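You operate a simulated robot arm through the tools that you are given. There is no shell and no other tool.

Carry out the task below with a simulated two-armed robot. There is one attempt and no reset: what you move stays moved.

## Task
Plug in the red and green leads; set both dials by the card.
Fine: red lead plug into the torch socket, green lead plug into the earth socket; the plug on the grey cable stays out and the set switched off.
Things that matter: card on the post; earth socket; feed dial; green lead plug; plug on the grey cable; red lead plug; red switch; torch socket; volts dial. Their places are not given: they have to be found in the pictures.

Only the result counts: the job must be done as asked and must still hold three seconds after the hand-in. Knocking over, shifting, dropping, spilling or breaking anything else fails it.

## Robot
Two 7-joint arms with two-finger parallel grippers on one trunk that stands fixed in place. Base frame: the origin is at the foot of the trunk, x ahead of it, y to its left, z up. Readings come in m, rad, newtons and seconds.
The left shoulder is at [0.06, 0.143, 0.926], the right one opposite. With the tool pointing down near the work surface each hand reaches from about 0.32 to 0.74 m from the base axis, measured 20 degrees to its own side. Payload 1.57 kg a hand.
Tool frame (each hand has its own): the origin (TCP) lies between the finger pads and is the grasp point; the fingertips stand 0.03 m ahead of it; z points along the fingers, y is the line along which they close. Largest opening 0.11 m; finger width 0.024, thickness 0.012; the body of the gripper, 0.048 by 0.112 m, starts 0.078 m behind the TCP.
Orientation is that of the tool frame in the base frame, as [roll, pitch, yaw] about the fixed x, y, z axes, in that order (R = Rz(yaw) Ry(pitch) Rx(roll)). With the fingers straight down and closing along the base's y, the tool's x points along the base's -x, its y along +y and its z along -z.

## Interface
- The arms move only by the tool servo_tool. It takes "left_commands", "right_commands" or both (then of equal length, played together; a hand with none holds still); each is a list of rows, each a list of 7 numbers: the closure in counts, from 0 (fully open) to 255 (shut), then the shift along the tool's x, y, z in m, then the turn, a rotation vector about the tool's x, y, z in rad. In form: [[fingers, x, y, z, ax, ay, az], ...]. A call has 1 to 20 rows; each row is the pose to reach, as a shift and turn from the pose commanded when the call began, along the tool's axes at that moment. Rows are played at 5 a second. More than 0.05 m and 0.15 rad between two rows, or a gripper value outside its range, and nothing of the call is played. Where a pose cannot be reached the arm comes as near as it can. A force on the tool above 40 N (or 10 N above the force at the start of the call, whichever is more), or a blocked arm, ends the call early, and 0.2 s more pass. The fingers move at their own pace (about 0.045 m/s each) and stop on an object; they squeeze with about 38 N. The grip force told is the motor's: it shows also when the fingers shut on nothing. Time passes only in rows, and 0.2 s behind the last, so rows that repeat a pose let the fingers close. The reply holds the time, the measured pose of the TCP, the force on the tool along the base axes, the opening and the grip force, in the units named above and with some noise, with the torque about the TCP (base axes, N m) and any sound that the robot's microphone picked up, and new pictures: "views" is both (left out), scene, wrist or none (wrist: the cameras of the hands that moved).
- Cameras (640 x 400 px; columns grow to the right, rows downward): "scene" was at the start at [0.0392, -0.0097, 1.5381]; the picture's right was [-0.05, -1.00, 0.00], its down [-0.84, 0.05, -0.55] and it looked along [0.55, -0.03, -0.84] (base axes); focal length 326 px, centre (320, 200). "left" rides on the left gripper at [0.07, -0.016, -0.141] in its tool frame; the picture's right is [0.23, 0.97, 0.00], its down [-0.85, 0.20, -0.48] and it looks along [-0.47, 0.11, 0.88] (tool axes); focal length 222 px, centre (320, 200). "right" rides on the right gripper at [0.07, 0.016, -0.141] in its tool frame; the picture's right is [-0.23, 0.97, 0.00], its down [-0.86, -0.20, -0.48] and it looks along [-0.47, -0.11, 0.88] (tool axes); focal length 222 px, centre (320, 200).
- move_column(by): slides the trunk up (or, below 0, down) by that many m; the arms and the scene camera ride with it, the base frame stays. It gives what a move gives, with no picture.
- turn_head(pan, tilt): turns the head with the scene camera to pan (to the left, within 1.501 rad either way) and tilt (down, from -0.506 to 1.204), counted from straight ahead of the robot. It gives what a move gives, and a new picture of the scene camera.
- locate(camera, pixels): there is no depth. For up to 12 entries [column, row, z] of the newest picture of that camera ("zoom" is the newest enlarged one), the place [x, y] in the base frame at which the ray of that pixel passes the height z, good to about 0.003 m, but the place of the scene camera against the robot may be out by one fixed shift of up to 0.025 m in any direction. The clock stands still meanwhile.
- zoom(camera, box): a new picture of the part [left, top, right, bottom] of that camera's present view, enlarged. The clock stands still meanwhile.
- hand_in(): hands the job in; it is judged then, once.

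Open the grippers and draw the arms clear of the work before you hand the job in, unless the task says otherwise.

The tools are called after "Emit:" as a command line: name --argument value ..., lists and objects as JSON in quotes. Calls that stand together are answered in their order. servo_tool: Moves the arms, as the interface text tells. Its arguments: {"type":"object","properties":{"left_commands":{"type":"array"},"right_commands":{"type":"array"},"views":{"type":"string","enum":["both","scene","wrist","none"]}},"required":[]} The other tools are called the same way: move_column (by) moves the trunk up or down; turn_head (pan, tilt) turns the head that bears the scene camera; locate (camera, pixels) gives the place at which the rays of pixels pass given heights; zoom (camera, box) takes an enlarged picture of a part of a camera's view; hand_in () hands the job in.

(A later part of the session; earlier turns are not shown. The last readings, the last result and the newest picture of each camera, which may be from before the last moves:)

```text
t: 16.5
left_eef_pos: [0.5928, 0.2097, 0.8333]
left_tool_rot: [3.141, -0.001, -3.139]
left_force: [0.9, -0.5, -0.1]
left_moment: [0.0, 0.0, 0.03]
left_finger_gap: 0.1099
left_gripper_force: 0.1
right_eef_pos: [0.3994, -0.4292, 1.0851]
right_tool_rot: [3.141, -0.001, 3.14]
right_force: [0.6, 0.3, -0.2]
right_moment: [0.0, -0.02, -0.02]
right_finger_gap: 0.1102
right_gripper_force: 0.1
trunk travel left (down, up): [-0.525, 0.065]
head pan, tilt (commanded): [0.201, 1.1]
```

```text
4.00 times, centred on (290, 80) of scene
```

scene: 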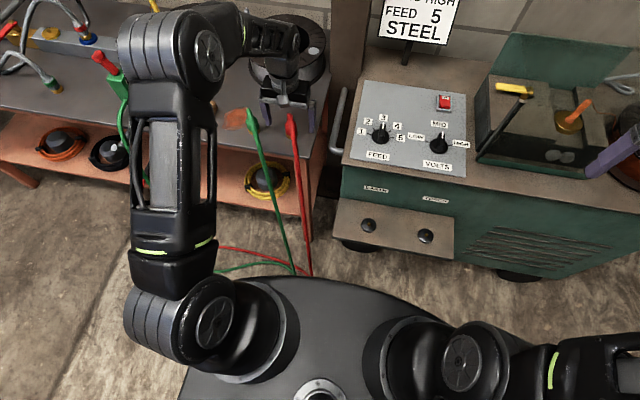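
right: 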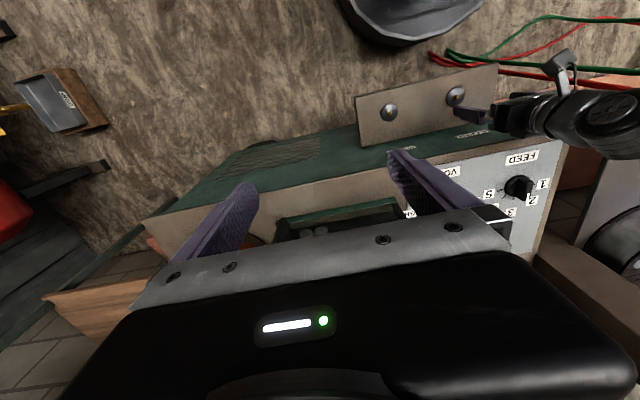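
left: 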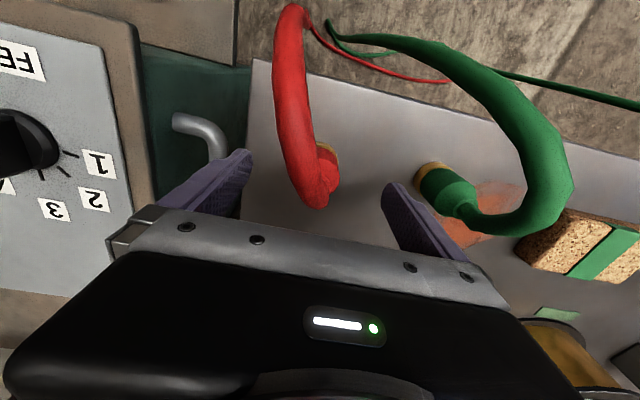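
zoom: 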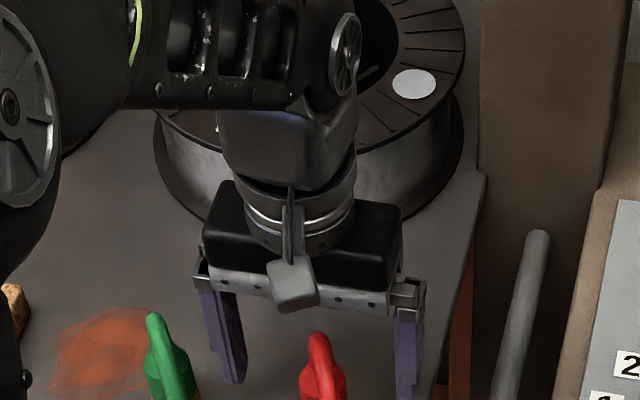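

The plug is centred between the fingers (ring centre near zoom (322,229) vs predicted (318,232)). I descend to TCP z≈0.795 with the fingers open.

Emit:
servo_tool --left_commands '[[0, -0.001, 0, 0.013, 0, 0, 0], [0, -0.001, 0, 0.026, 0, 0, 0], [0, -0.001, 0, 0.038, 0, 0, 0], [0, -0.001, 0, 0.038, 0, 0, 0]]' --views "both"

Emit:
zoom --camera "left" --box '[220, 80, 420, 205]'

```text
t: 17.3
left_eef_pos: [0.5929, 0.2088, 0.8096]
left_tool_rot: [3.14, 0.005, 3.141]
left_force: [-17.5, 2.0, 27.4]
left_moment: [-0.78, 0.82, -0.28]
left_finger_gap: 0.1099
left_gripper_force: 0.1
right_eef_pos: [0.3972, -0.4285, 1.0877]
right_tool_rot: [3.141, 0.001, -3.139]
right_force: [-0.3, -0.1, 0.7]
right_moment: [0.02, 0.03, 0.02]
right_finger_gap: 0.1101
right_gripper_force: 0.0
trunk travel left (down, up): [-0.525, 0.065]
head pan, tilt (commanded): [0.201, 1.1]
stopped in row 3 (left hand): the force on the tool passed its limit at 50 N (the readings are from after the stop); the commanded pose is now the measured one
```

scene: 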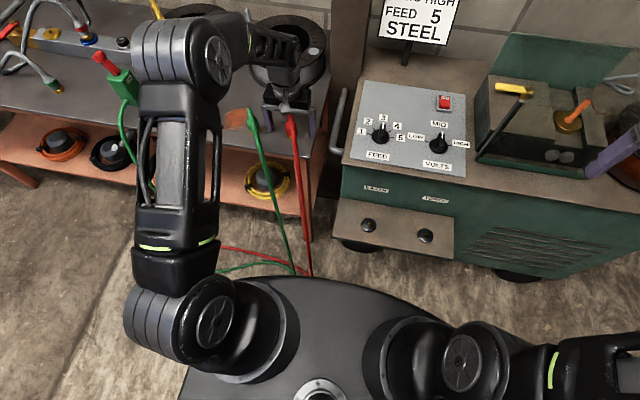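
left: 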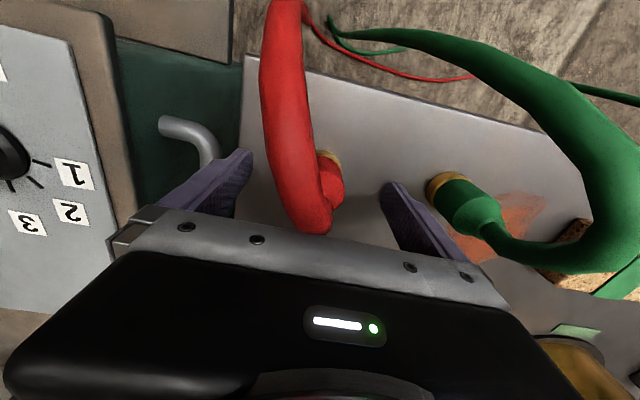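

```text
3.20 times, centred on (320, 142) of left
```

zoom: 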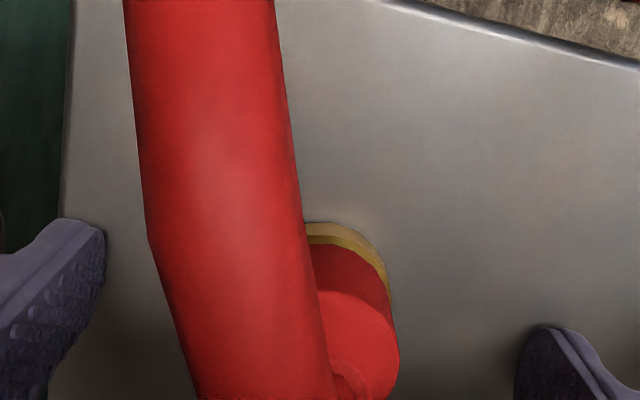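

The tool was stopped by contact: the force (-17.5,2,27) and moments point to the camera bracket on the -x side pressing on the arching red cable. I back straight up to z≈0.91.

Emit:
servo_tool --left_commands '[[0, 0, 0, -0.02, 0, 0, 0], [0, 0, 0, -0.05, 0, 0, 0], [0, 0, 0, -0.1, 0, 0, 0], [0, 0, 0, -0.1, 0, 0, 0]]' --views "both"

Emit:
zoom --camera "left" --box '[240, 0, 400, 200]'

Emit:
zoom --camera "scene" --box '[230, 80, 330, 142]'

```text
t: 18.3
left_eef_pos: [0.5948, 0.2074, 0.9052]
left_tool_rot: [3.141, 0.007, 3.14]
left_force: [0.3, -0.1, 0.7]
left_moment: [-0.01, 0.04, 0.02]
left_finger_gap: 0.1102
left_gripper_force: 0.0
right_eef_pos: [0.3991, -0.4282, 1.0847]
right_tool_rot: [-3.141, 0.0, -3.14]
right_force: [-0.4, -0.1, 0.7]
right_moment: [-0.01, 0.01, 0.0]
right_finger_gap: 0.1103
right_gripper_force: 0.0
trunk travel left (down, up): [-0.525, 0.065]
head pan, tilt (commanded): [0.201, 1.1]
```

scene: 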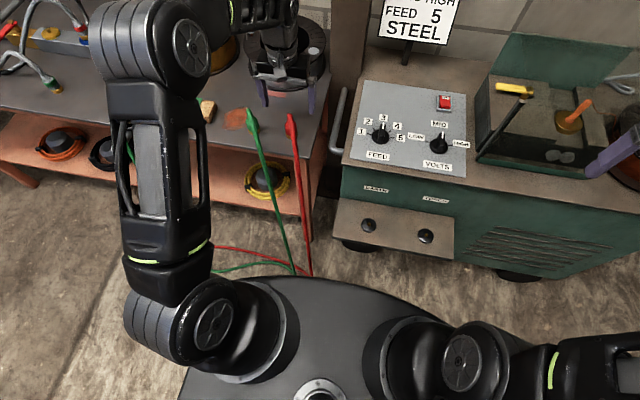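
left: 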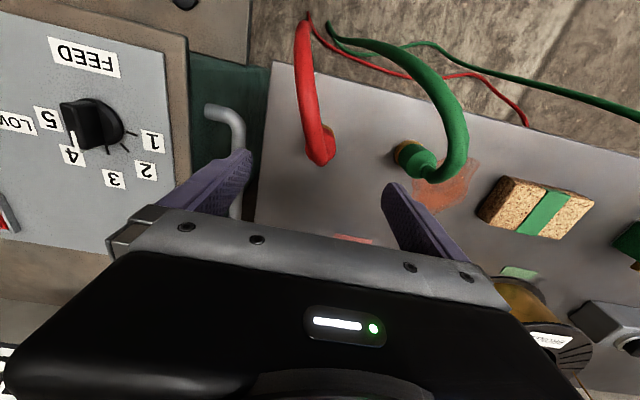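

```text
2.00 times, centred on (320, 100) of left
```

zoom: 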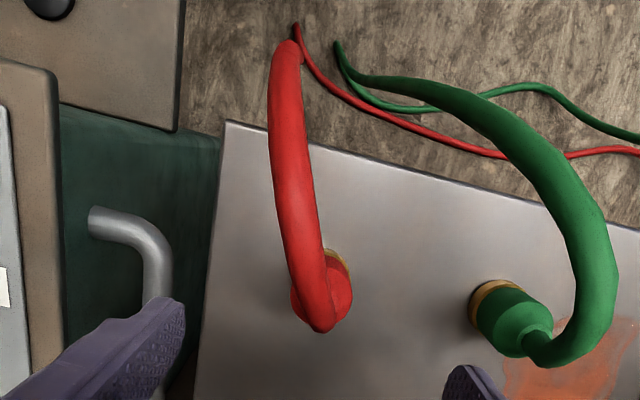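

```text
6.40 times, centred on (280, 111) of scene
```

zoom: 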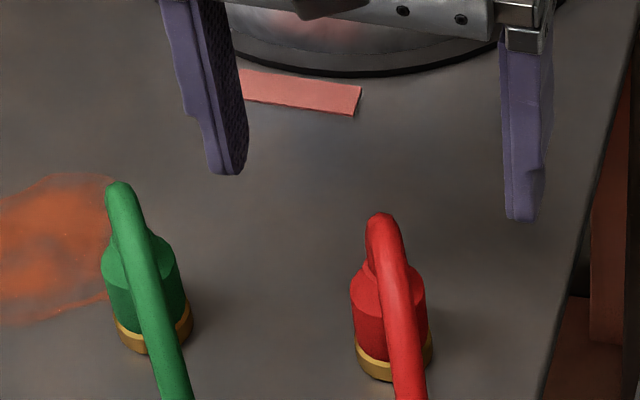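

The red plug still stands upright (red ring at scene zoom (392,355)). To keep the camera bracket away from the cable, I yaw the left gripper by +45° about the vertical at this height and look again.

Emit:
servo_tool --left_commands '[[0, 0, 0, 0, 0, 0, -0.13], [0, 0, 0, 0, 0, 0, -0.26], [0, 0, 0, 0, 0, 0, -0.39], [0, 0, 0, 0, 0, 0, -0.52], [0, 0, 0, 0, 0, 0, -0.655], [0, 0, 0, 0, 0, 0, -0.785], [0, 0, 0, 0, 0, 0, -0.785]]' --views "both"

Emit:
zoom --camera "left" --box '[240, 100, 400, 200]'

```text
t: 19.9
left_eef_pos: [0.595, 0.2093, 0.9056]
left_tool_rot: [-3.137, 0.005, -2.355]
left_force: [0.5, 0.1, 0.0]
left_moment: [-0.03, -0.04, 0.0]
left_finger_gap: 0.11
left_gripper_force: 0.1
right_eef_pos: [0.399, -0.4278, 1.0859]
right_tool_rot: [3.14, 0.0, -3.141]
right_force: [-0.5, -0.3, -0.4]
right_moment: [0.01, 0.01, 0.02]
right_finger_gap: 0.1101
right_gripper_force: 0.0
trunk travel left (down, up): [-0.525, 0.065]
head pan, tilt (commanded): [0.201, 1.1]
```

scene: 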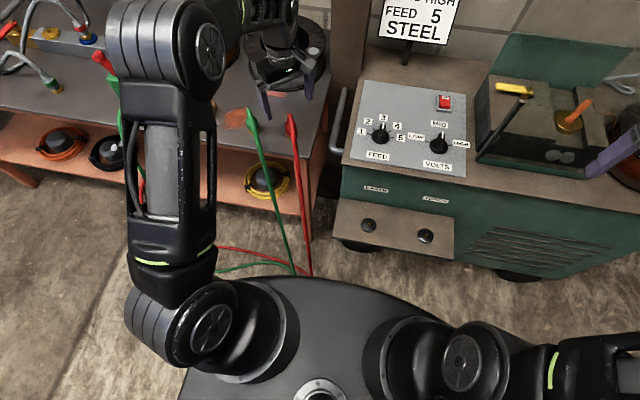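
left: 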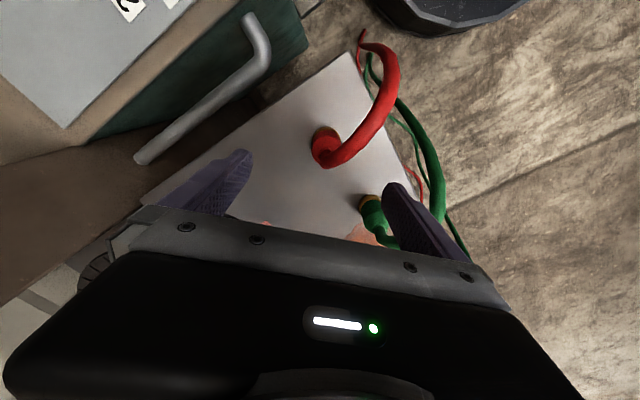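

```text
4.00 times, centred on (320, 150) of left
```

zoom: 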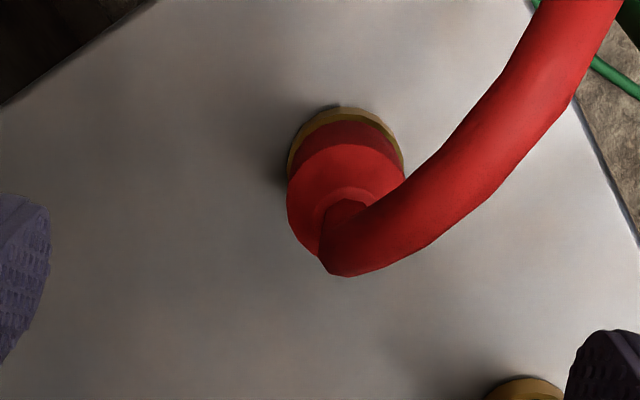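

At 45° yaw the plug and cable are clear of each other in the view: plug top near zoom (345,195), cable running up-right to (570,50). I locate the plug and cable points at likely heights.

Emit:
locate --camera "left" --pixels '[[326, 142, 0.752], [326.5, 149.5, 0.8], [326.5, 152, 0.8], [325, 160, 0.82], [355, 147, 0.85], [370, 130, 0.87], [385, 100, 0.88], [392, 75, 0.88], [392, 75, 0.85]]'

```text
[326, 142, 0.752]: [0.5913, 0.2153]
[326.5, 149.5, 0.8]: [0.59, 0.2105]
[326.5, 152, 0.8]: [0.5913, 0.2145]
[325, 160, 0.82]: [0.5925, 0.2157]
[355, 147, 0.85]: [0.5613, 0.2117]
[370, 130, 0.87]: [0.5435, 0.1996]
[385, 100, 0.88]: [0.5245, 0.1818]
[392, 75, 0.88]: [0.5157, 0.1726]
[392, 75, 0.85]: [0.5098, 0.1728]
```

The plug now sits near (0.588,0.211), and the cable leaves toward -x and then veers to -y. A yaw of about -25° keeps both the fingers and the camera bracket clear, so I rotate there (staying at z≈0.905) and recentre.

Emit:
servo_tool --left_commands '[[0, 0.0035, 0.0064, 0, 0, 0, 0.14], [0, 0.0035, 0.0064, 0, 0, 0, 0.28], [0, 0.0035, 0.0064, 0, 0, 0, 0.42], [0, 0.0035, 0.0064, 0, 0, 0, 0.56], [0, 0.0035, 0.0064, 0, 0, 0, 0.7], [0, 0.0035, 0.0064, 0, 0, 0, 0.84], [0, 0.0035, 0.0064, 0, 0, 0, 0.98], [0, 0.0035, 0.0064, 0, 0, 0, 1.12], [0, 0.0035, 0.0064, 0, 0, 0, 1.222], [0, 0.0035, 0.0064, 0, 0, 0, 1.222]]' --views "both"

Emit:
zoom --camera "left" --box '[240, 100, 400, 200]'

```text
t: 22.1
left_eef_pos: [0.588, 0.2113, 0.9067]
left_tool_rot: [3.139, 0.007, 2.704]
left_force: [0.4, 0.2, -0.5]
left_moment: [0.02, -0.03, -0.01]
left_finger_gap: 0.11
left_gripper_force: 0.2
right_eef_pos: [0.3983, -0.4285, 1.086]
right_tool_rot: [3.141, -0.001, -3.14]
right_force: [-1.1, -0.3, 0.2]
right_moment: [0.0, -0.01, 0.01]
right_finger_gap: 0.1099
right_gripper_force: 0.0
trunk travel left (down, up): [-0.525, 0.065]
head pan, tilt (commanded): [0.201, 1.1]
```

scene: 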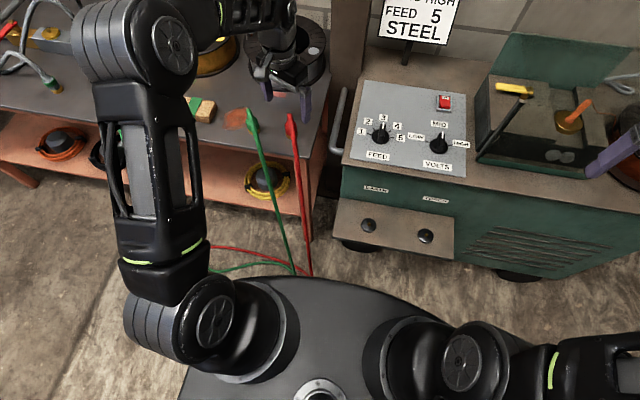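
left: 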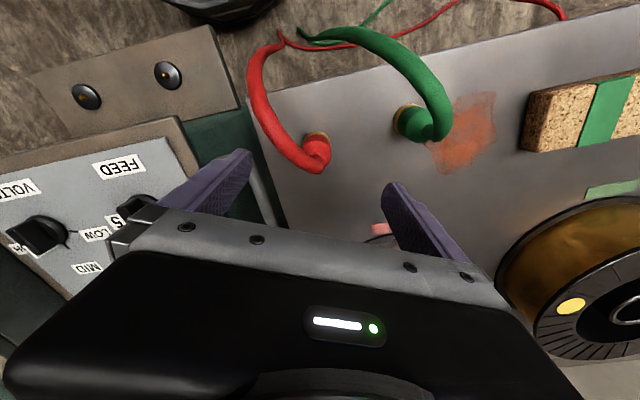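

```text
4.00 times, centred on (320, 150) of left
```

zoom: 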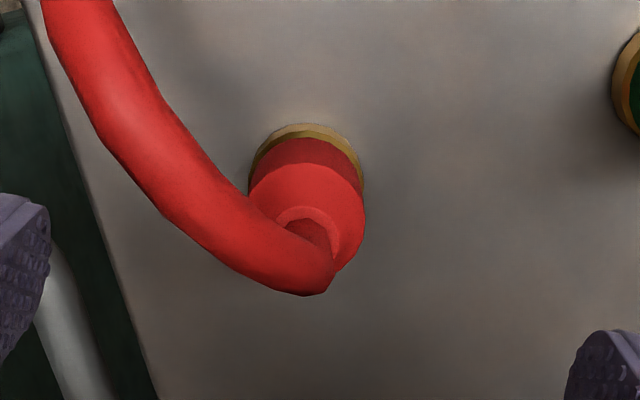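

In this view the plug ring is near (316.8,144), about 5 mm toward tool -x from the TCP axis. The cable runs to the upper left, so I locate cable points to judge finger clearance.

Emit:
locate --camera "left" --pixels '[[317, 144, 0.752], [317, 154, 0.8], [317.5, 160, 0.815], [305, 164, 0.84], [290, 152.5, 0.85], [272, 132, 0.87], [259, 110, 0.88], [253, 85, 0.87], [410, 122, 0.752], [427, 127, 0.81]]'

```text
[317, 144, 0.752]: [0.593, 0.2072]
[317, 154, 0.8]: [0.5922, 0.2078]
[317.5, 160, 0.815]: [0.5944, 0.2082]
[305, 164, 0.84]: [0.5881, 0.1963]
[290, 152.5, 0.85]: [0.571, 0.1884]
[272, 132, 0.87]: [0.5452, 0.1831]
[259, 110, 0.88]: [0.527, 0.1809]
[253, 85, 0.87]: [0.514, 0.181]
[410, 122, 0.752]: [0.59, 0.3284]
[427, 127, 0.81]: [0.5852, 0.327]
```

Triangulating the two views, the cable rises steeply to about z 0.90 at 3–5 cm from the plug toward -x/-y. A yaw of +45° clears fingers, palm and bracket best, so I rotate back to +45° and centre on (0.590,0.2095).

Emit:
servo_tool --left_commands '[[0, -0.0026, -0.0008, 0, 0, 0, -0.14], [0, -0.0026, -0.0008, 0, 0, 0, -0.28], [0, -0.0026, -0.0008, 0, 0, 0, -0.42], [0, -0.0026, -0.0008, 0, 0, 0, -0.56], [0, -0.0026, -0.0008, 0, 0, 0, -0.7], [0, -0.0026, -0.0008, 0, 0, 0, -0.84], [0, -0.0026, -0.0008, 0, 0, 0, -0.98], [0, -0.0026, -0.0008, 0, 0, 0, -1.12], [0, -0.0026, -0.0008, 0, 0, 0, -1.222], [0, -0.0026, -0.0008, 0.04, 0, 0, -1.222], [0, -0.0026, -0.0008, 0.06, 0, 0, -1.222], [0, -0.0026, -0.0008, 0.06, 0, 0, -1.222]]' --views "both"

Emit:
zoom --camera "left" --box '[240, 110, 400, 210]'

```text
t: 24.7
left_eef_pos: [0.5921, 0.2077, 0.8457]
left_tool_rot: [-3.135, 0.004, -2.355]
left_force: [0.2, -0.6, 0.4]
left_moment: [0.01, 0.0, 0.0]
left_finger_gap: 0.1099
left_gripper_force: 0.0
right_eef_pos: [0.3983, -0.428, 1.0855]
right_tool_rot: [3.14, 0.001, -3.139]
right_force: [-0.4, 0.8, -0.5]
right_moment: [0.02, 0.03, -0.01]
right_finger_gap: 0.1103
right_gripper_force: 0.1
trunk travel left (down, up): [-0.525, 0.065]
head pan, tilt (commanded): [0.201, 1.1]
```

scene: 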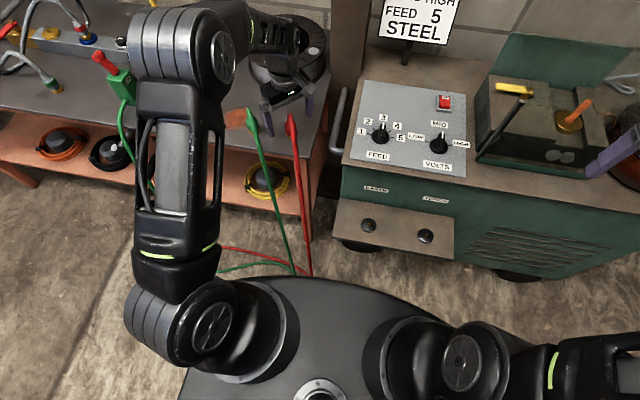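
left: 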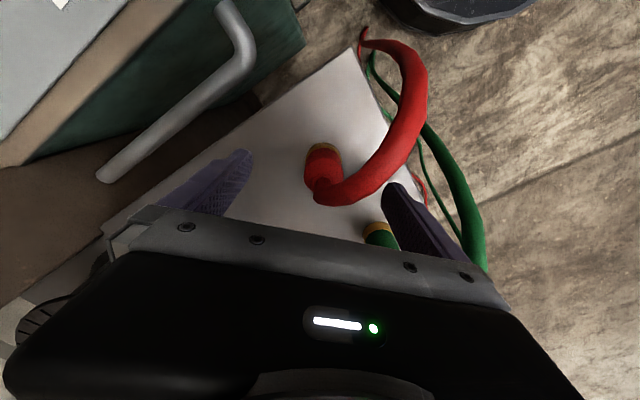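

```text
4.00 times, centred on (320, 160) of left
```

zoom: 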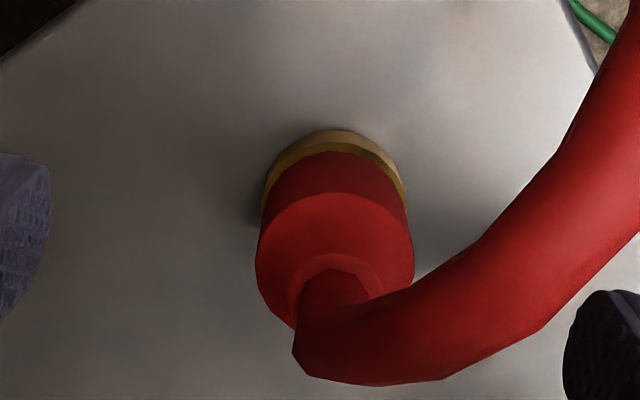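

The plug ring centre is at about (323.8,159.5) versus a predicted (319,154), so the plug is about 5 mm toward tool +y and a few mm toward tool -x. I correct by (-0.003,+0.004) and descend to z≈0.812, watching the force.

Emit:
servo_tool --left_commands '[[0, -0.003, 0.004, 0, 0, 0, 0], [0, -0.003, 0.004, 0.015, 0, 0, 0], [0, -0.003, 0.004, 0.026, 0, 0, 0], [0, -0.003, 0.004, 0.034, 0, 0, 0], [0, -0.003, 0.004, 0.034, 0, 0, 0]]' --views "both"

Emit:
zoom --camera "left" --box '[240, 120, 400, 220]'

```text
t: 25.9
left_eef_pos: [0.5906, 0.215, 0.812]
left_tool_rot: [-3.136, 0.004, -2.357]
left_force: [-0.1, 0.3, -0.3]
left_moment: [-0.05, 0.01, 0.02]
left_finger_gap: 0.1101
left_gripper_force: 0.1
right_eef_pos: [0.3991, -0.4279, 1.0855]
right_tool_rot: [-3.141, 0.001, -3.139]
right_force: [0.0, 0.4, 0.0]
right_moment: [-0.01, -0.03, -0.03]
right_finger_gap: 0.1099
right_gripper_force: 0.1
trunk travel left (down, up): [-0.525, 0.065]
head pan, tilt (commanded): [0.201, 1.1]
```

scene: 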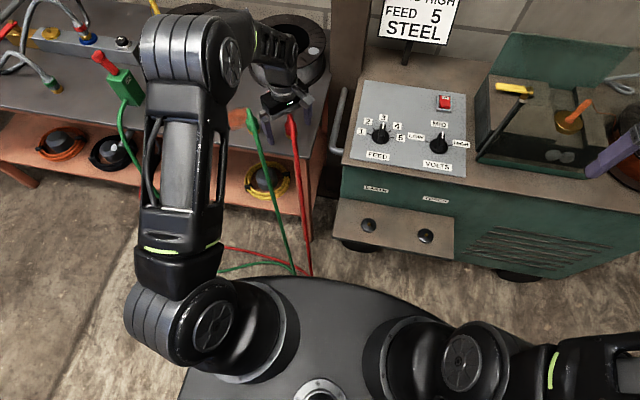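
left: 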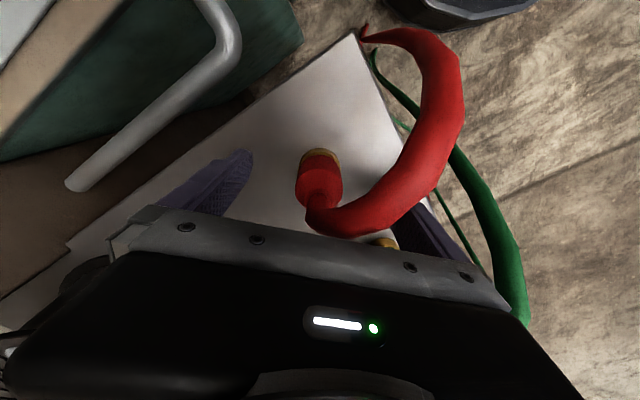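

```text
4.00 times, centred on (320, 170) of left
```

zoom: 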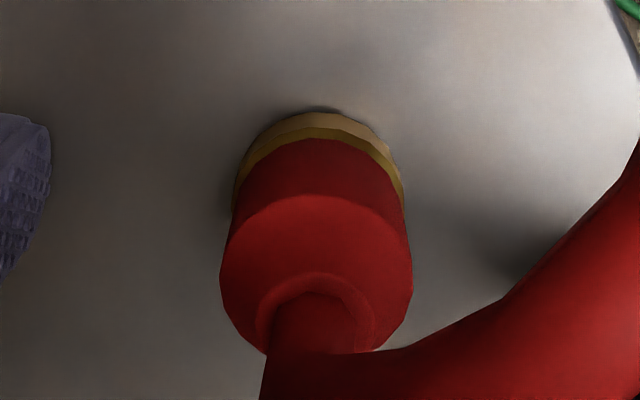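

No contact at z=0.812 and the plug is centred (ring at (319.9,168)). I lower a further 6 mm, shift 2 mm toward tool -x, and close the fingers on the plug body.

Emit:
servo_tool --left_commands '[[0, -0.002, 0, 0.006, 0, 0, 0], [60, -0.002, 0, 0.006, 0, 0, 0], [120, -0.002, 0, 0.006, 0, 0, 0], [180, -0.002, 0, 0.006, 0, 0, 0], [220, -0.002, 0, 0.006, 0, 0, 0], [255, -0.002, 0, 0.006, 0, 0, 0], [255, -0.002, 0, 0.006, 0, 0, 0], [255, -0.002, 0, 0.006, 0, 0, 0]]' --views "both"

Emit:
zoom --camera "left" --box '[240, 120, 400, 220]'

```text
t: 26.6
left_eef_pos: [0.5895, 0.218, 0.8106]
left_tool_rot: [3.141, 0.006, -2.356]
left_force: [-10.2, 3.0, 26.2]
left_moment: [0.06, 0.73, -0.1]
left_finger_gap: 0.0851
left_gripper_force: 6.7
right_eef_pos: [0.3978, -0.428, 1.0863]
right_tool_rot: [3.141, 0.001, -3.14]
right_force: [0.5, -0.6, -0.1]
right_moment: [0.0, 0.03, 0.0]
right_finger_gap: 0.1101
right_gripper_force: 0.0
trunk travel left (down, up): [-0.525, 0.065]
head pan, tilt (commanded): [0.201, 1.1]
stopped in row 3 (left hand): the force on the tool passed its limit at 41 N (the readings are from after the stop); the commanded pose is now the measured one
```

scene: 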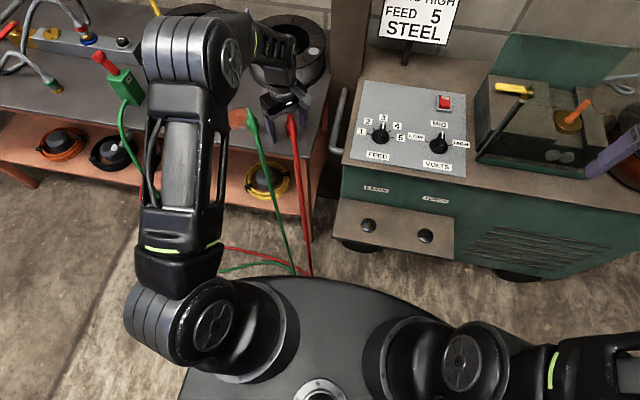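
left: 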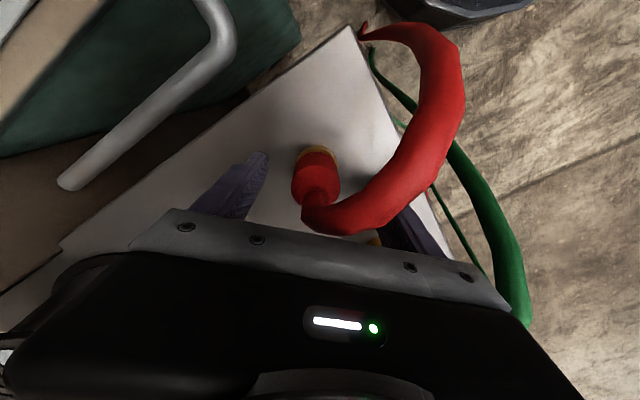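

```text
4.00 times, centred on (320, 170) of left
```

zoom: 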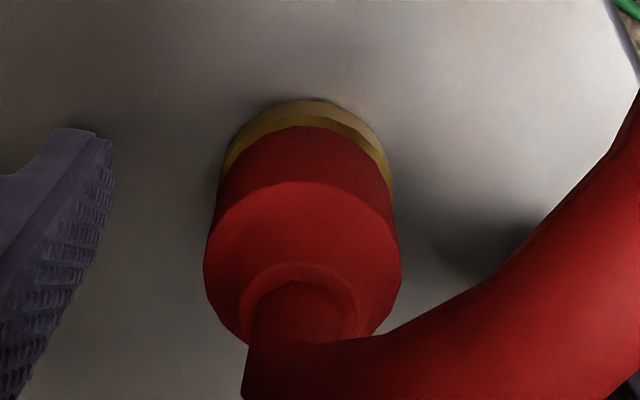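

The +y finger ran against the stiff cable (force 26 N up), so this top-down grasp does not suit it. I open the fingers, back straight up, and check that the plug is still standing.

Emit:
servo_tool --left_commands '[[0, 0, 0, 0, 0, 0, 0], [0, 0, 0, -0.01, 0, 0, 0], [0, 0, 0, -0.04, 0, 0, 0], [0, 0, 0, -0.08, 0, 0, 0], [0, 0, 0, -0.12, 0, 0, 0], [0, 0, 0, -0.12, 0, 0, 0]]' --views "both"

Emit:
zoom --camera "scene" --box '[230, 80, 330, 142]'

```text
t: 28.0
left_eef_pos: [0.5907, 0.2174, 0.9279]
left_tool_rot: [-3.14, 0.004, -2.356]
left_force: [0.5, -0.3, -0.6]
left_moment: [-0.01, 0.04, 0.0]
left_finger_gap: 0.1101
left_gripper_force: 0.1
right_eef_pos: [0.3992, -0.4283, 1.0861]
right_tool_rot: [3.14, 0.0, -3.14]
right_force: [-0.7, 1.0, 0.6]
right_moment: [0.0, -0.01, -0.01]
right_finger_gap: 0.1102
right_gripper_force: 0.0
trunk travel left (down, up): [-0.525, 0.065]
head pan, tilt (commanded): [0.201, 1.1]
```

scene: 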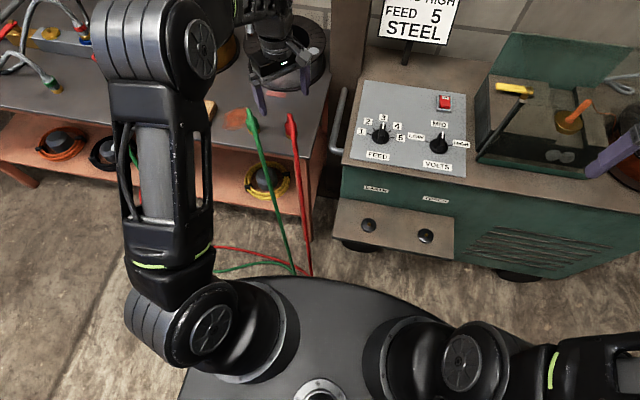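
left: 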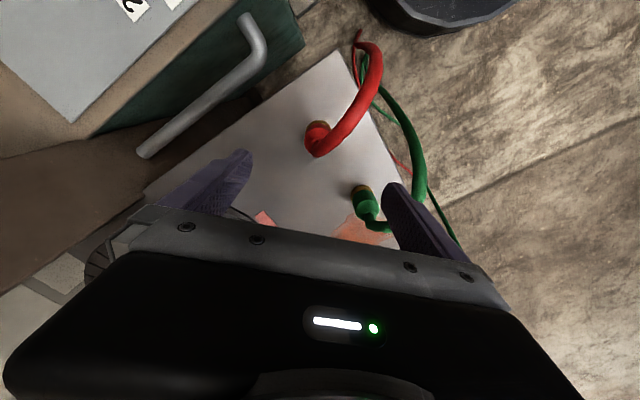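

```text
6.40 times, centred on (280, 111) of scene
```

zoom: 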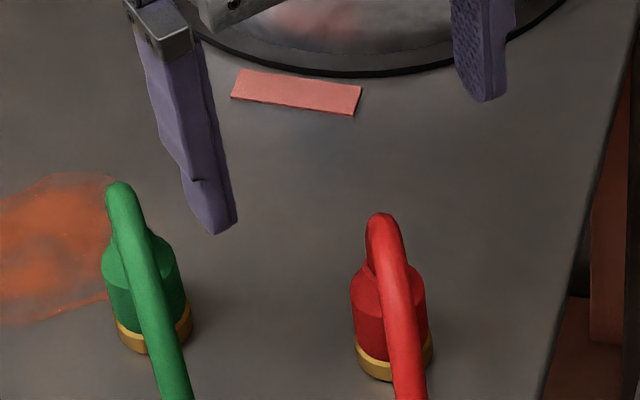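

Both plugs still stand as before. New plan: the right arm takes the red plug with the hand tilted 45° from the -y side and the fingers closing along x, which clears the cable. First I retreat the left hand up and to the left while the right hand yaws by -90°.

Emit:
servo_tool --left_commands '[[0, 0, 0, -0.05, 0, 0, 0], [0, 0, 0, -0.1, 0, 0, 0], [0, -0.0113, 0.0452, -0.1, 0, 0, -0.13], [0, -0.0226, 0.0904, -0.1, 0, 0, -0.26], [0, -0.034, 0.1356, -0.1, 0, 0, -0.39], [0, -0.0453, 0.181, -0.1, 0, 0, -0.52], [0, -0.0566, 0.2262, -0.1, 0, 0, -0.655], [0, -0.0566, 0.2262, -0.1, 0, 0, -0.785], [0, -0.0566, 0.2262, -0.1, 0, 0, -0.785], [0, -0.0566, 0.2262, -0.1, 0, 0, -0.785], [0, -0.0566, 0.2262, -0.1, 0, 0, -0.785], [0, -0.0566, 0.2262, -0.1, 0, 0, -0.785]]' --right_commands '[[0, -0.005, 0.014, 0, 0, 0, 0.14], [0, -0.01, 0.028, 0, 0, 0, 0.28], [0, -0.015, 0.042, 0, 0, 0, 0.42], [0, -0.02, 0.056, 0, 0, 0, 0.56], [0, -0.025, 0.07, 0, 0, 0, 0.7], [0, -0.03, 0.084, 0, 0, 0, 0.84], [0, -0.035, 0.098, 0, 0, 0, 0.98], [0, -0.04, 0.112, 0, 0, 0, 1.12], [0, -0.045, 0.126, 0, 0, 0, 1.26], [0, -0.05, 0.14, 0, 0, 0, 1.4], [0, -0.05, 0.15, 0, 0, 0, 1.54], [0, -0.05, 0.15, 0, 0, 0, 1.571]]' --views "both"

```text
t: 30.6
left_eef_pos: [0.4707, 0.4159, 1.0279]
left_tool_rot: [-3.137, 0.002, -1.57]
left_force: [-0.4, -0.1, -0.1]
left_moment: [-0.01, 0.04, 0.02]
left_finger_gap: 0.1101
left_gripper_force: 0.1
right_eef_pos: [0.4472, -0.2783, 1.0852]
right_tool_rot: [3.141, -0.001, 1.571]
right_force: [1.3, 0.5, 0.0]
right_moment: [0.03, 0.03, -0.02]
right_finger_gap: 0.1099
right_gripper_force: 0.1
trunk travel left (down, up): [-0.525, 0.065]
head pan, tilt (commanded): [0.201, 1.1]
```

scene: 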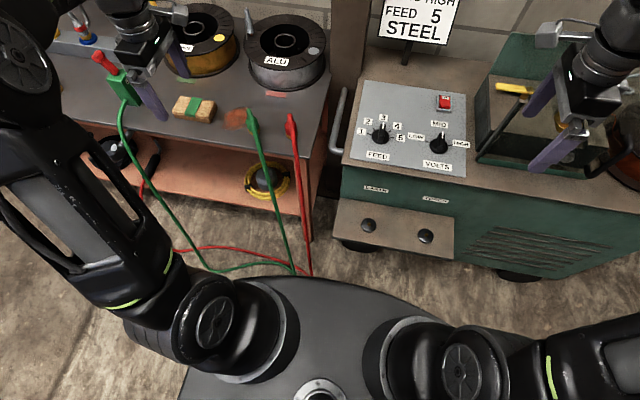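
right: 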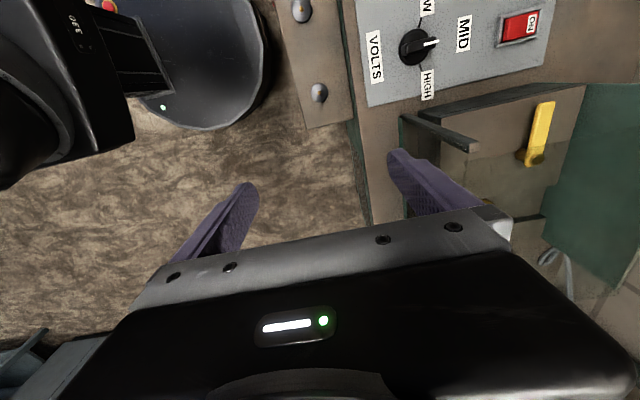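
left: 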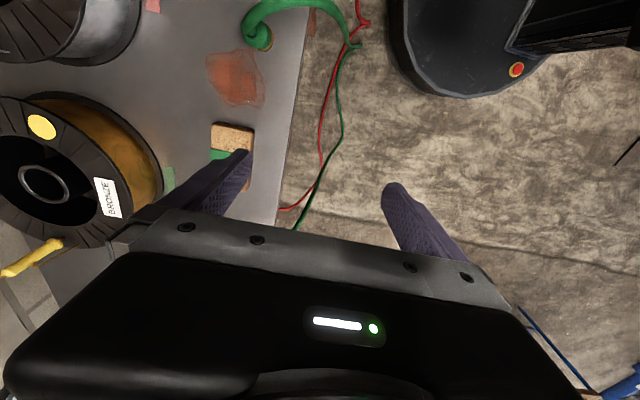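

Both hands reached their new yaws. The right hand now tilts 45° about its closing axis while moving to the pre-approach point near (0.590,0.034,0.972) on the line to the red plug.

Emit:
servo_tool --right_commands '[[0, 0.039, 0.0179, 0.0141, 0, 0.098, 0], [0, 0.078, 0.0358, 0.0282, 0, 0.196, 0], [0, 0.117, 0.0536, 0.0424, 0, 0.294, 0], [0, 0.156, 0.0715, 0.0565, 0, 0.393, 0], [0, 0.195, 0.0894, 0.0706, 0, 0.491, 0], [0, 0.234, 0.1073, 0.0848, 0, 0.589, 0], [0, 0.273, 0.1251, 0.0989, 0, 0.687, 0], [0, 0.312, 0.143, 0.113, 0, 0.785, 0], [0, 0.312, 0.143, 0.113, 0, 0.785, 0]]' --views "both"

Emit:
zoom --camera "scene" --box '[200, 40, 360, 140]'

```text
t: 32.6
left_eef_pos: [0.4711, 0.4164, 1.0264]
left_tool_rot: [-3.139, 0.002, -1.571]
left_force: [0.2, 0.5, -0.7]
left_moment: [0.04, 0.02, 0.03]
left_finger_gap: 0.1101
left_gripper_force: 0.0
right_eef_pos: [0.5925, 0.0332, 0.9737]
right_tool_rot: [3.141, -0.789, 1.571]
right_force: [-0.2, 0.7, -0.2]
right_moment: [0.01, -0.01, 0.01]
right_finger_gap: 0.1102
right_gripper_force: 0.0
trunk travel left (down, up): [-0.525, 0.065]
head pan, tilt (commanded): [0.201, 1.1]
```

scene: 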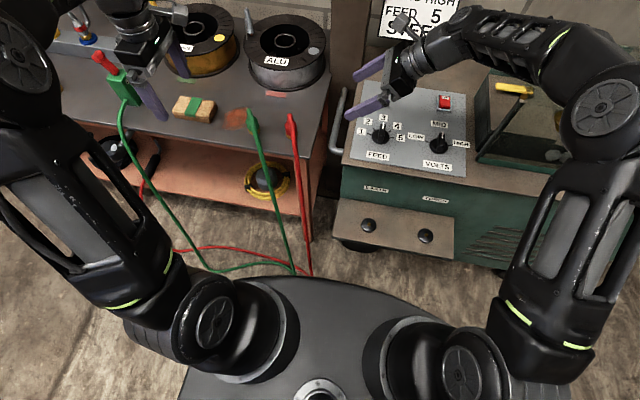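
right: 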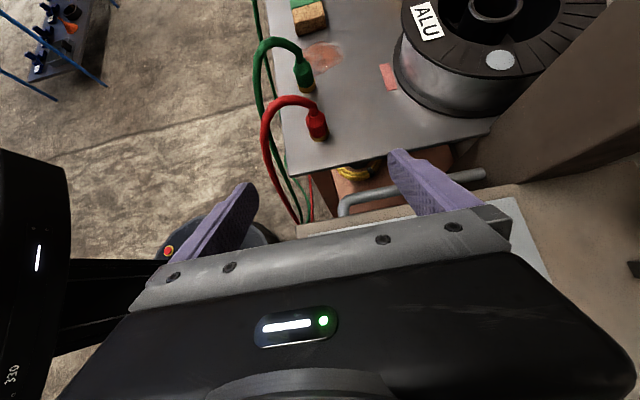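

```text
4.00 times, centred on (280, 90) of scene
```

zoom: 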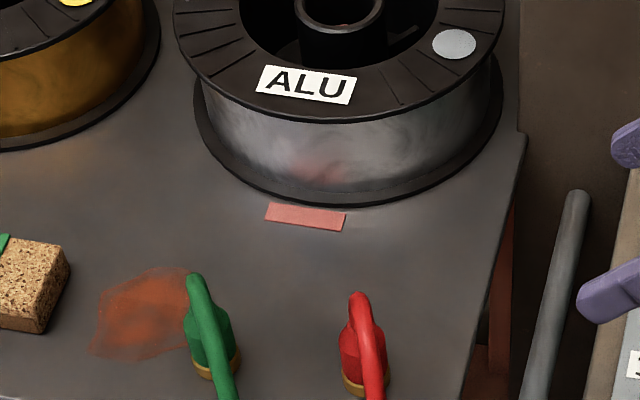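

The right hand view now shows both plugs in the clear: red body at about (317,124), cable arching to the left, and the path from the -y side free. I zoom in to align.

Emit:
zoom --camera "right" --box '[240, 70, 400, 170]'

Emit:
locate --camera "right" --pixels '[[318, 138, 0.752], [316.5, 117, 0.8], [305, 87, 0.752], [302, 66, 0.8]]'

```text
4.00 times, centred on (320, 120) of right
```

zoom: 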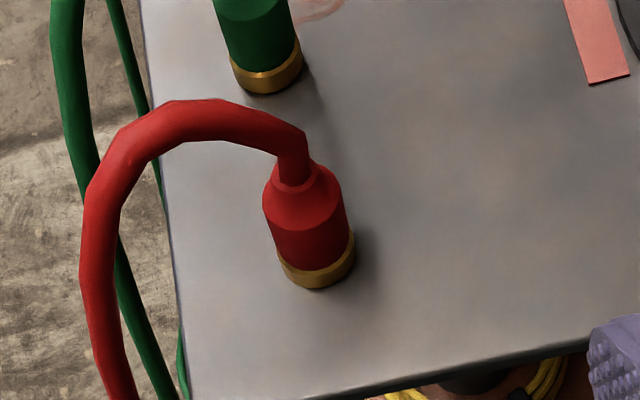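

```text
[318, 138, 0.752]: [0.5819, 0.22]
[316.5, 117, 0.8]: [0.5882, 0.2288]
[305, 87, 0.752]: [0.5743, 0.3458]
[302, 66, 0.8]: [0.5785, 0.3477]
```

The red plug's base is near px (320,137) and its shoulder near (315.5,119). I advance along the tool axis by about 0.155 m with a small lateral correction, stopping some 10 cm short of the plug.

Emit:
servo_tool --right_commands '[[0, 0.0007, -0.0016, 0.039, 0, 0, 0], [0, 0.0014, -0.0032, 0.078, 0, 0, 0], [0, 0.002, -0.005, 0.117, 0, 0, 0], [0, 0.0028, -0.0065, 0.155, 0, 0, 0], [0, 0.0028, -0.0065, 0.155, 0, 0, 0]]' --views "both"

Emit:
zoom --camera "right" --box '[240, 90, 400, 190]'

Emit:
zoom --camera "scene" --box '[240, 60, 400, 160]'

```text
t: 33.8
left_eef_pos: [0.4713, 0.415, 1.0269]
left_tool_rot: [-3.137, 0.002, -1.57]
left_force: [0.2, 0.0, -0.4]
left_moment: [0.0, 0.03, -0.02]
left_finger_gap: 0.1101
left_gripper_force: 0.0
right_eef_pos: [0.585, 0.145, 0.8642]
right_tool_rot: [3.141, -0.785, 1.57]
right_force: [-0.8, -0.6, -0.7]
right_moment: [0.01, 0.01, 0.04]
right_finger_gap: 0.1102
right_gripper_force: 0.0
trunk travel left (down, up): [-0.525, 0.065]
head pan, tilt (commanded): [0.201, 1.1]
```

scene: 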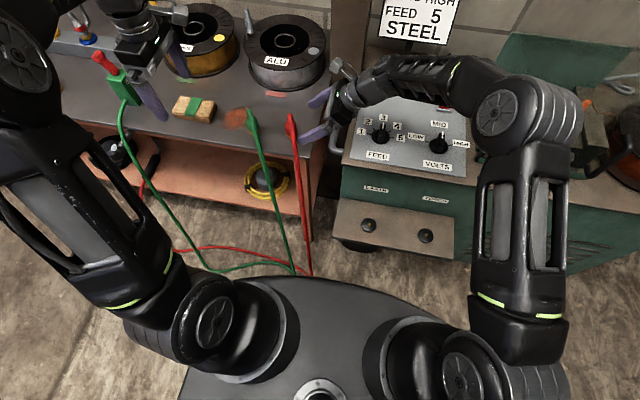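
right: 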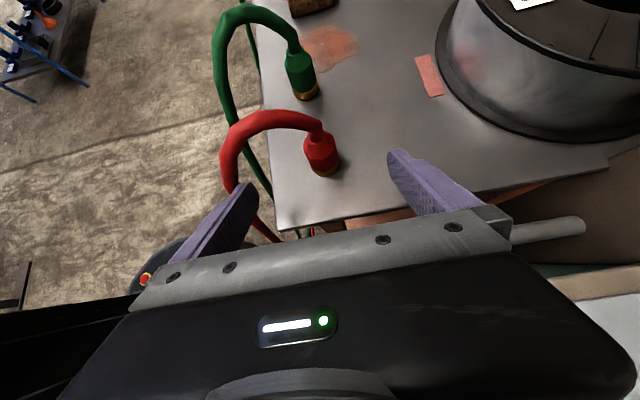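

```text
4.00 times, centred on (320, 140) of right
```

zoom: 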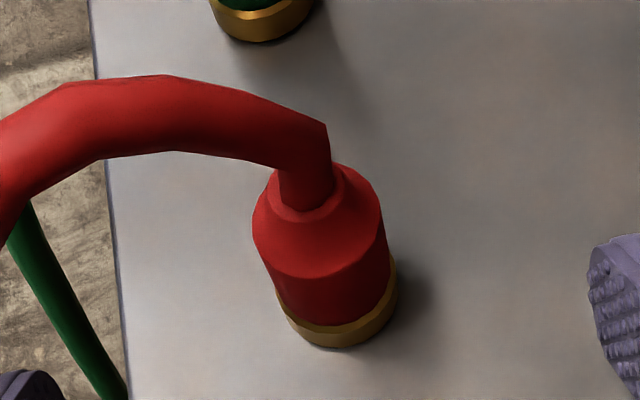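

```text
4.00 times, centred on (320, 110) of scene
```

zoom: 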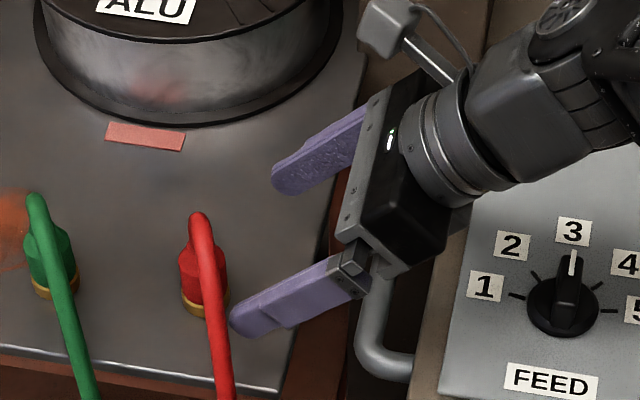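

The hand lines up with the plug (axis at col ≈322), but should sit about 8 mm higher, and the -x finger's outer side is close to the descending cable. I narrow the fingers to about 7 cm, shift +8 mm along tool x, and advance 5 cm.

Emit:
servo_tool --right_commands '[[90, 0.008, 0.001, 0, 0, 0, 0], [90, 0.008, 0.001, 0, 0, 0, 0], [90, 0.008, 0.001, 0, 0, 0, 0], [90, 0.008, 0.001, 0.025, 0, 0, 0], [90, 0.008, 0.001, 0.05, 0, 0, 0], [90, 0.008, 0.001, 0.05, 0, 0, 0]]' --views "both"

Emit:
zoom --camera "right" --box '[240, 110, 400, 210]'

Emit:
zoom --camera "scene" --box '[240, 60, 400, 160]'

```text
t: 35.2
left_eef_pos: [0.4714, 0.4164, 1.0274]
left_tool_rot: [-3.139, 0.001, -1.572]
left_force: [-0.7, -0.2, 0.8]
left_moment: [-0.01, 0.02, 0.0]
left_finger_gap: 0.1099
left_gripper_force: 0.0
right_eef_pos: [0.5862, 0.1859, 0.8358]
right_tool_rot: [-3.141, -0.785, 1.57]
right_force: [-0.1, 1.1, 0.5]
right_moment: [0.02, 0.0, -0.02]
right_finger_gap: 0.0713
right_gripper_force: 0.0
trunk travel left (down, up): [-0.525, 0.065]
head pan, tilt (commanded): [0.201, 1.1]
```

scene: 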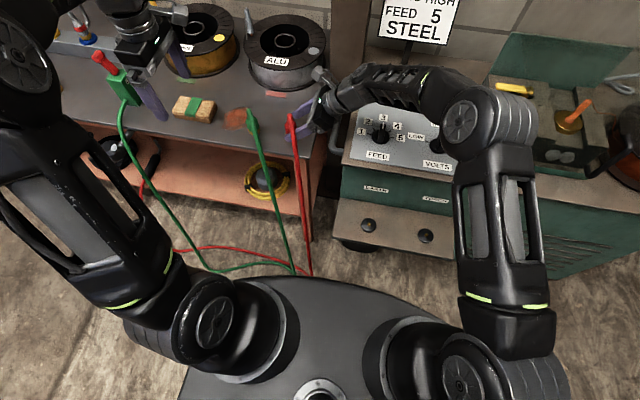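
right: 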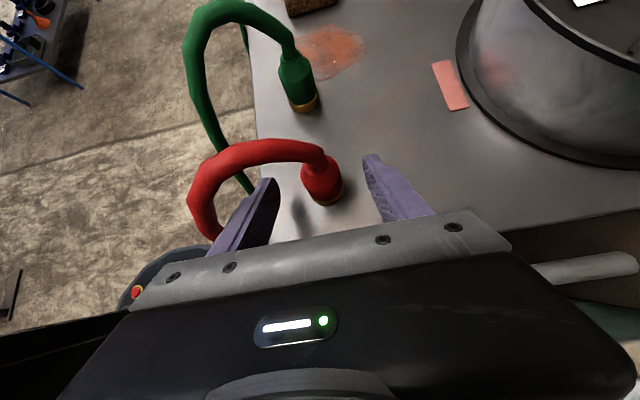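

```text
4.00 times, centred on (320, 160) of right
```

zoom: 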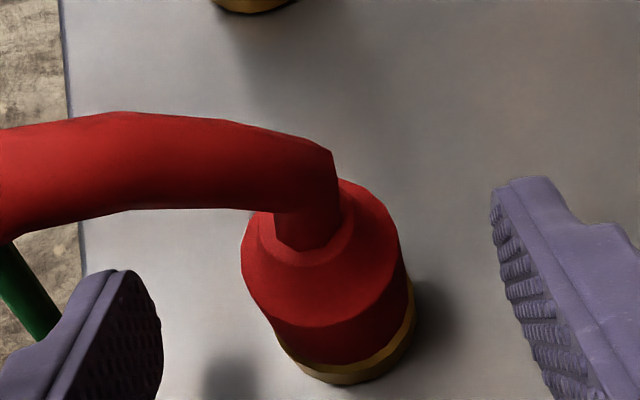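

```text
4.00 times, centred on (320, 110) of scene
```

zoom: 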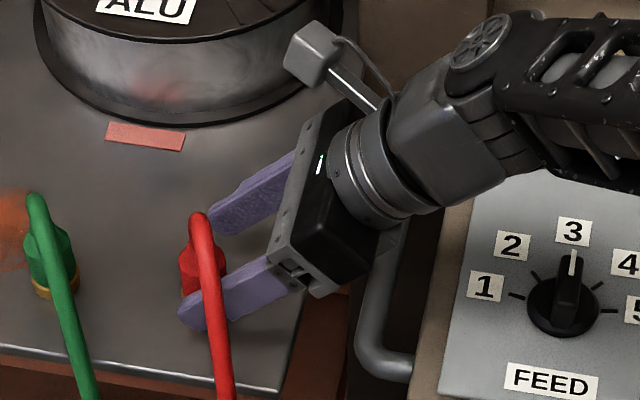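

The plug is now about 4.5 cm ahead on the axis (shoulder near (319.5,171)). I shift -5 mm along tool x and advance 4.5 cm with the fingers still apart.

Emit:
servo_tool --right_commands '[[90, -0.004, 0.001, 0.015, 0, 0, 0], [90, -0.005, 0.001, 0.03, 0, 0, 0], [90, -0.005, 0.001, 0.043, 0, 0, 0], [90, -0.005, 0.001, 0.043, 0, 0, 0]]' --views "both"

Emit:
zoom --camera "right" --box '[220, 110, 420, 235]'

Emit:
zoom --camera "scene" --box '[240, 60, 400, 160]'

```text
t: 36.1
left_eef_pos: [0.4711, 0.4163, 1.0277]
left_tool_rot: [-3.137, 0.002, -1.57]
left_force: [-0.1, 0.8, 0.5]
left_moment: [-0.03, 0.04, -0.01]
left_finger_gap: 0.1099
left_gripper_force: 0.1
right_eef_pos: [0.5927, 0.2095, 0.8102]
right_tool_rot: [3.129, -0.789, 1.572]
right_force: [-3.4, -14.2, 17.0]
right_moment: [-0.11, 0.82, 0.62]
right_finger_gap: 0.0742
right_gripper_force: 1.5
trunk travel left (down, up): [-0.525, 0.065]
head pan, tilt (commanded): [0.201, 1.1]
stopped in row 4 (right hand): the force on the tool passed its limit at 45 N (the readings are from after the stop); the commanded pose is now the measured one
```

scene: 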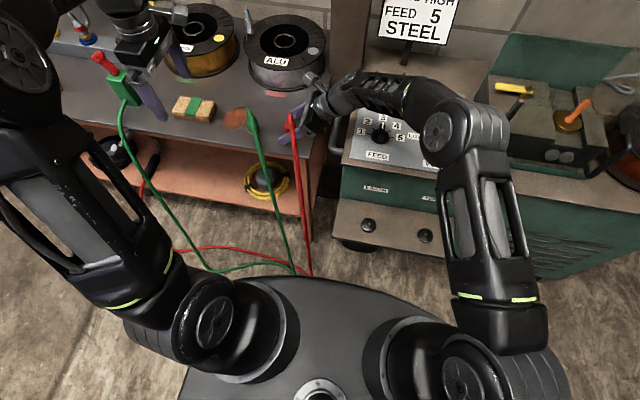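
right: 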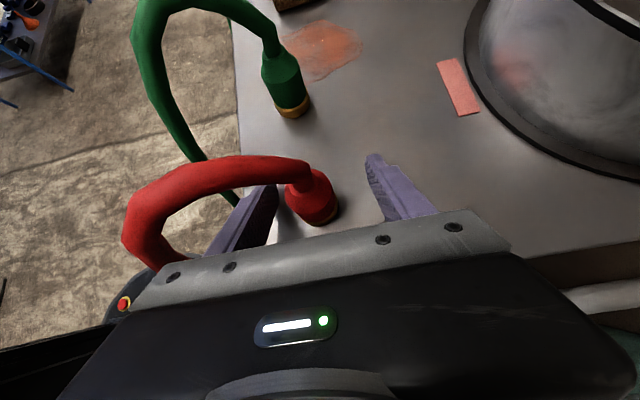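

```text
3.20 times, centred on (320, 172) of right
```

zoom: 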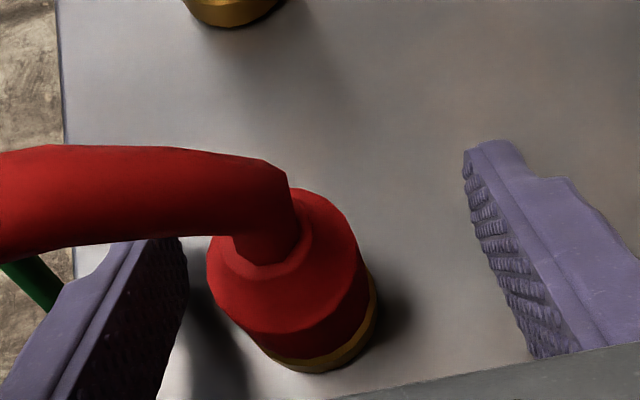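

```text
4.00 times, centred on (320, 110) of scene
```

zoom: 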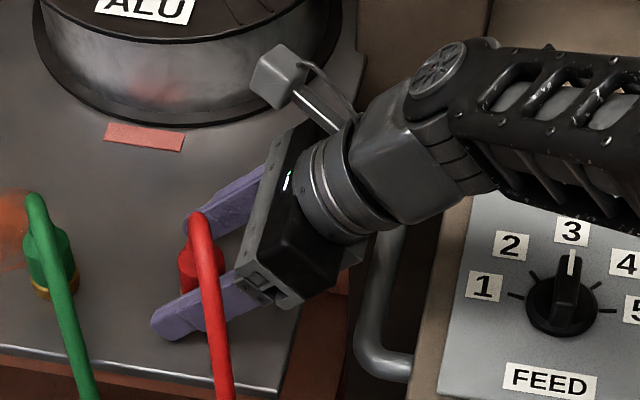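

The hand was pushed back along its axis by the cable's arch touching the palm's -x corner (force (-3,-14,17)). The plug is only about 1 cm ahead of the TCP, so I back off 1 cm, recentre 6 mm in x, and check the forces.

Emit:
servo_tool --right_commands '[[90, 0, 0, -0.006, 0, 0, 0], [90, 0, -0.005, -0.01, 0, 0, 0], [90, 0, -0.005, -0.01, 0, 0, 0]]' --views "wrist"

Emit:
zoom --camera "right" --box '[220, 110, 420, 235]'

```text
t: 36.9
left_eef_pos: [0.4709, 0.4164, 1.0279]
left_tool_rot: [-3.137, 0.002, -1.571]
left_force: [-0.1, -0.2, 0.7]
left_moment: [0.01, 0.0, -0.03]
left_finger_gap: 0.1098
left_gripper_force: 0.0
right_eef_pos: [0.5868, 0.2044, 0.8147]
right_tool_rot: [3.134, -0.788, 1.572]
right_force: [0.4, -0.3, -0.3]
right_moment: [-0.03, 0.0, -0.03]
right_finger_gap: 0.0709
right_gripper_force: 0.0
trunk travel left (down, up): [-0.525, 0.065]
head pan, tilt (commanded): [0.201, 1.1]
```

right: 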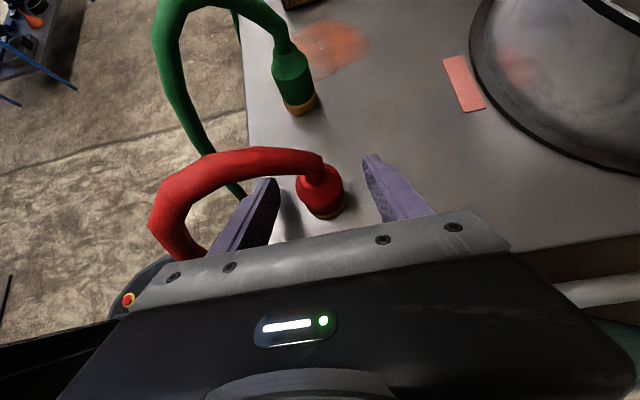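

```text
3.20 times, centred on (320, 172) of right
```

zoom: 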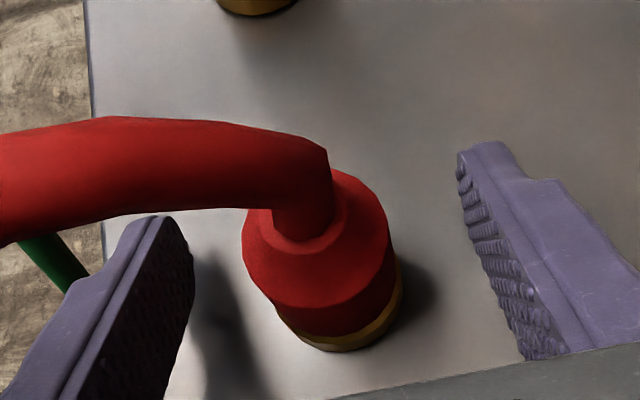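

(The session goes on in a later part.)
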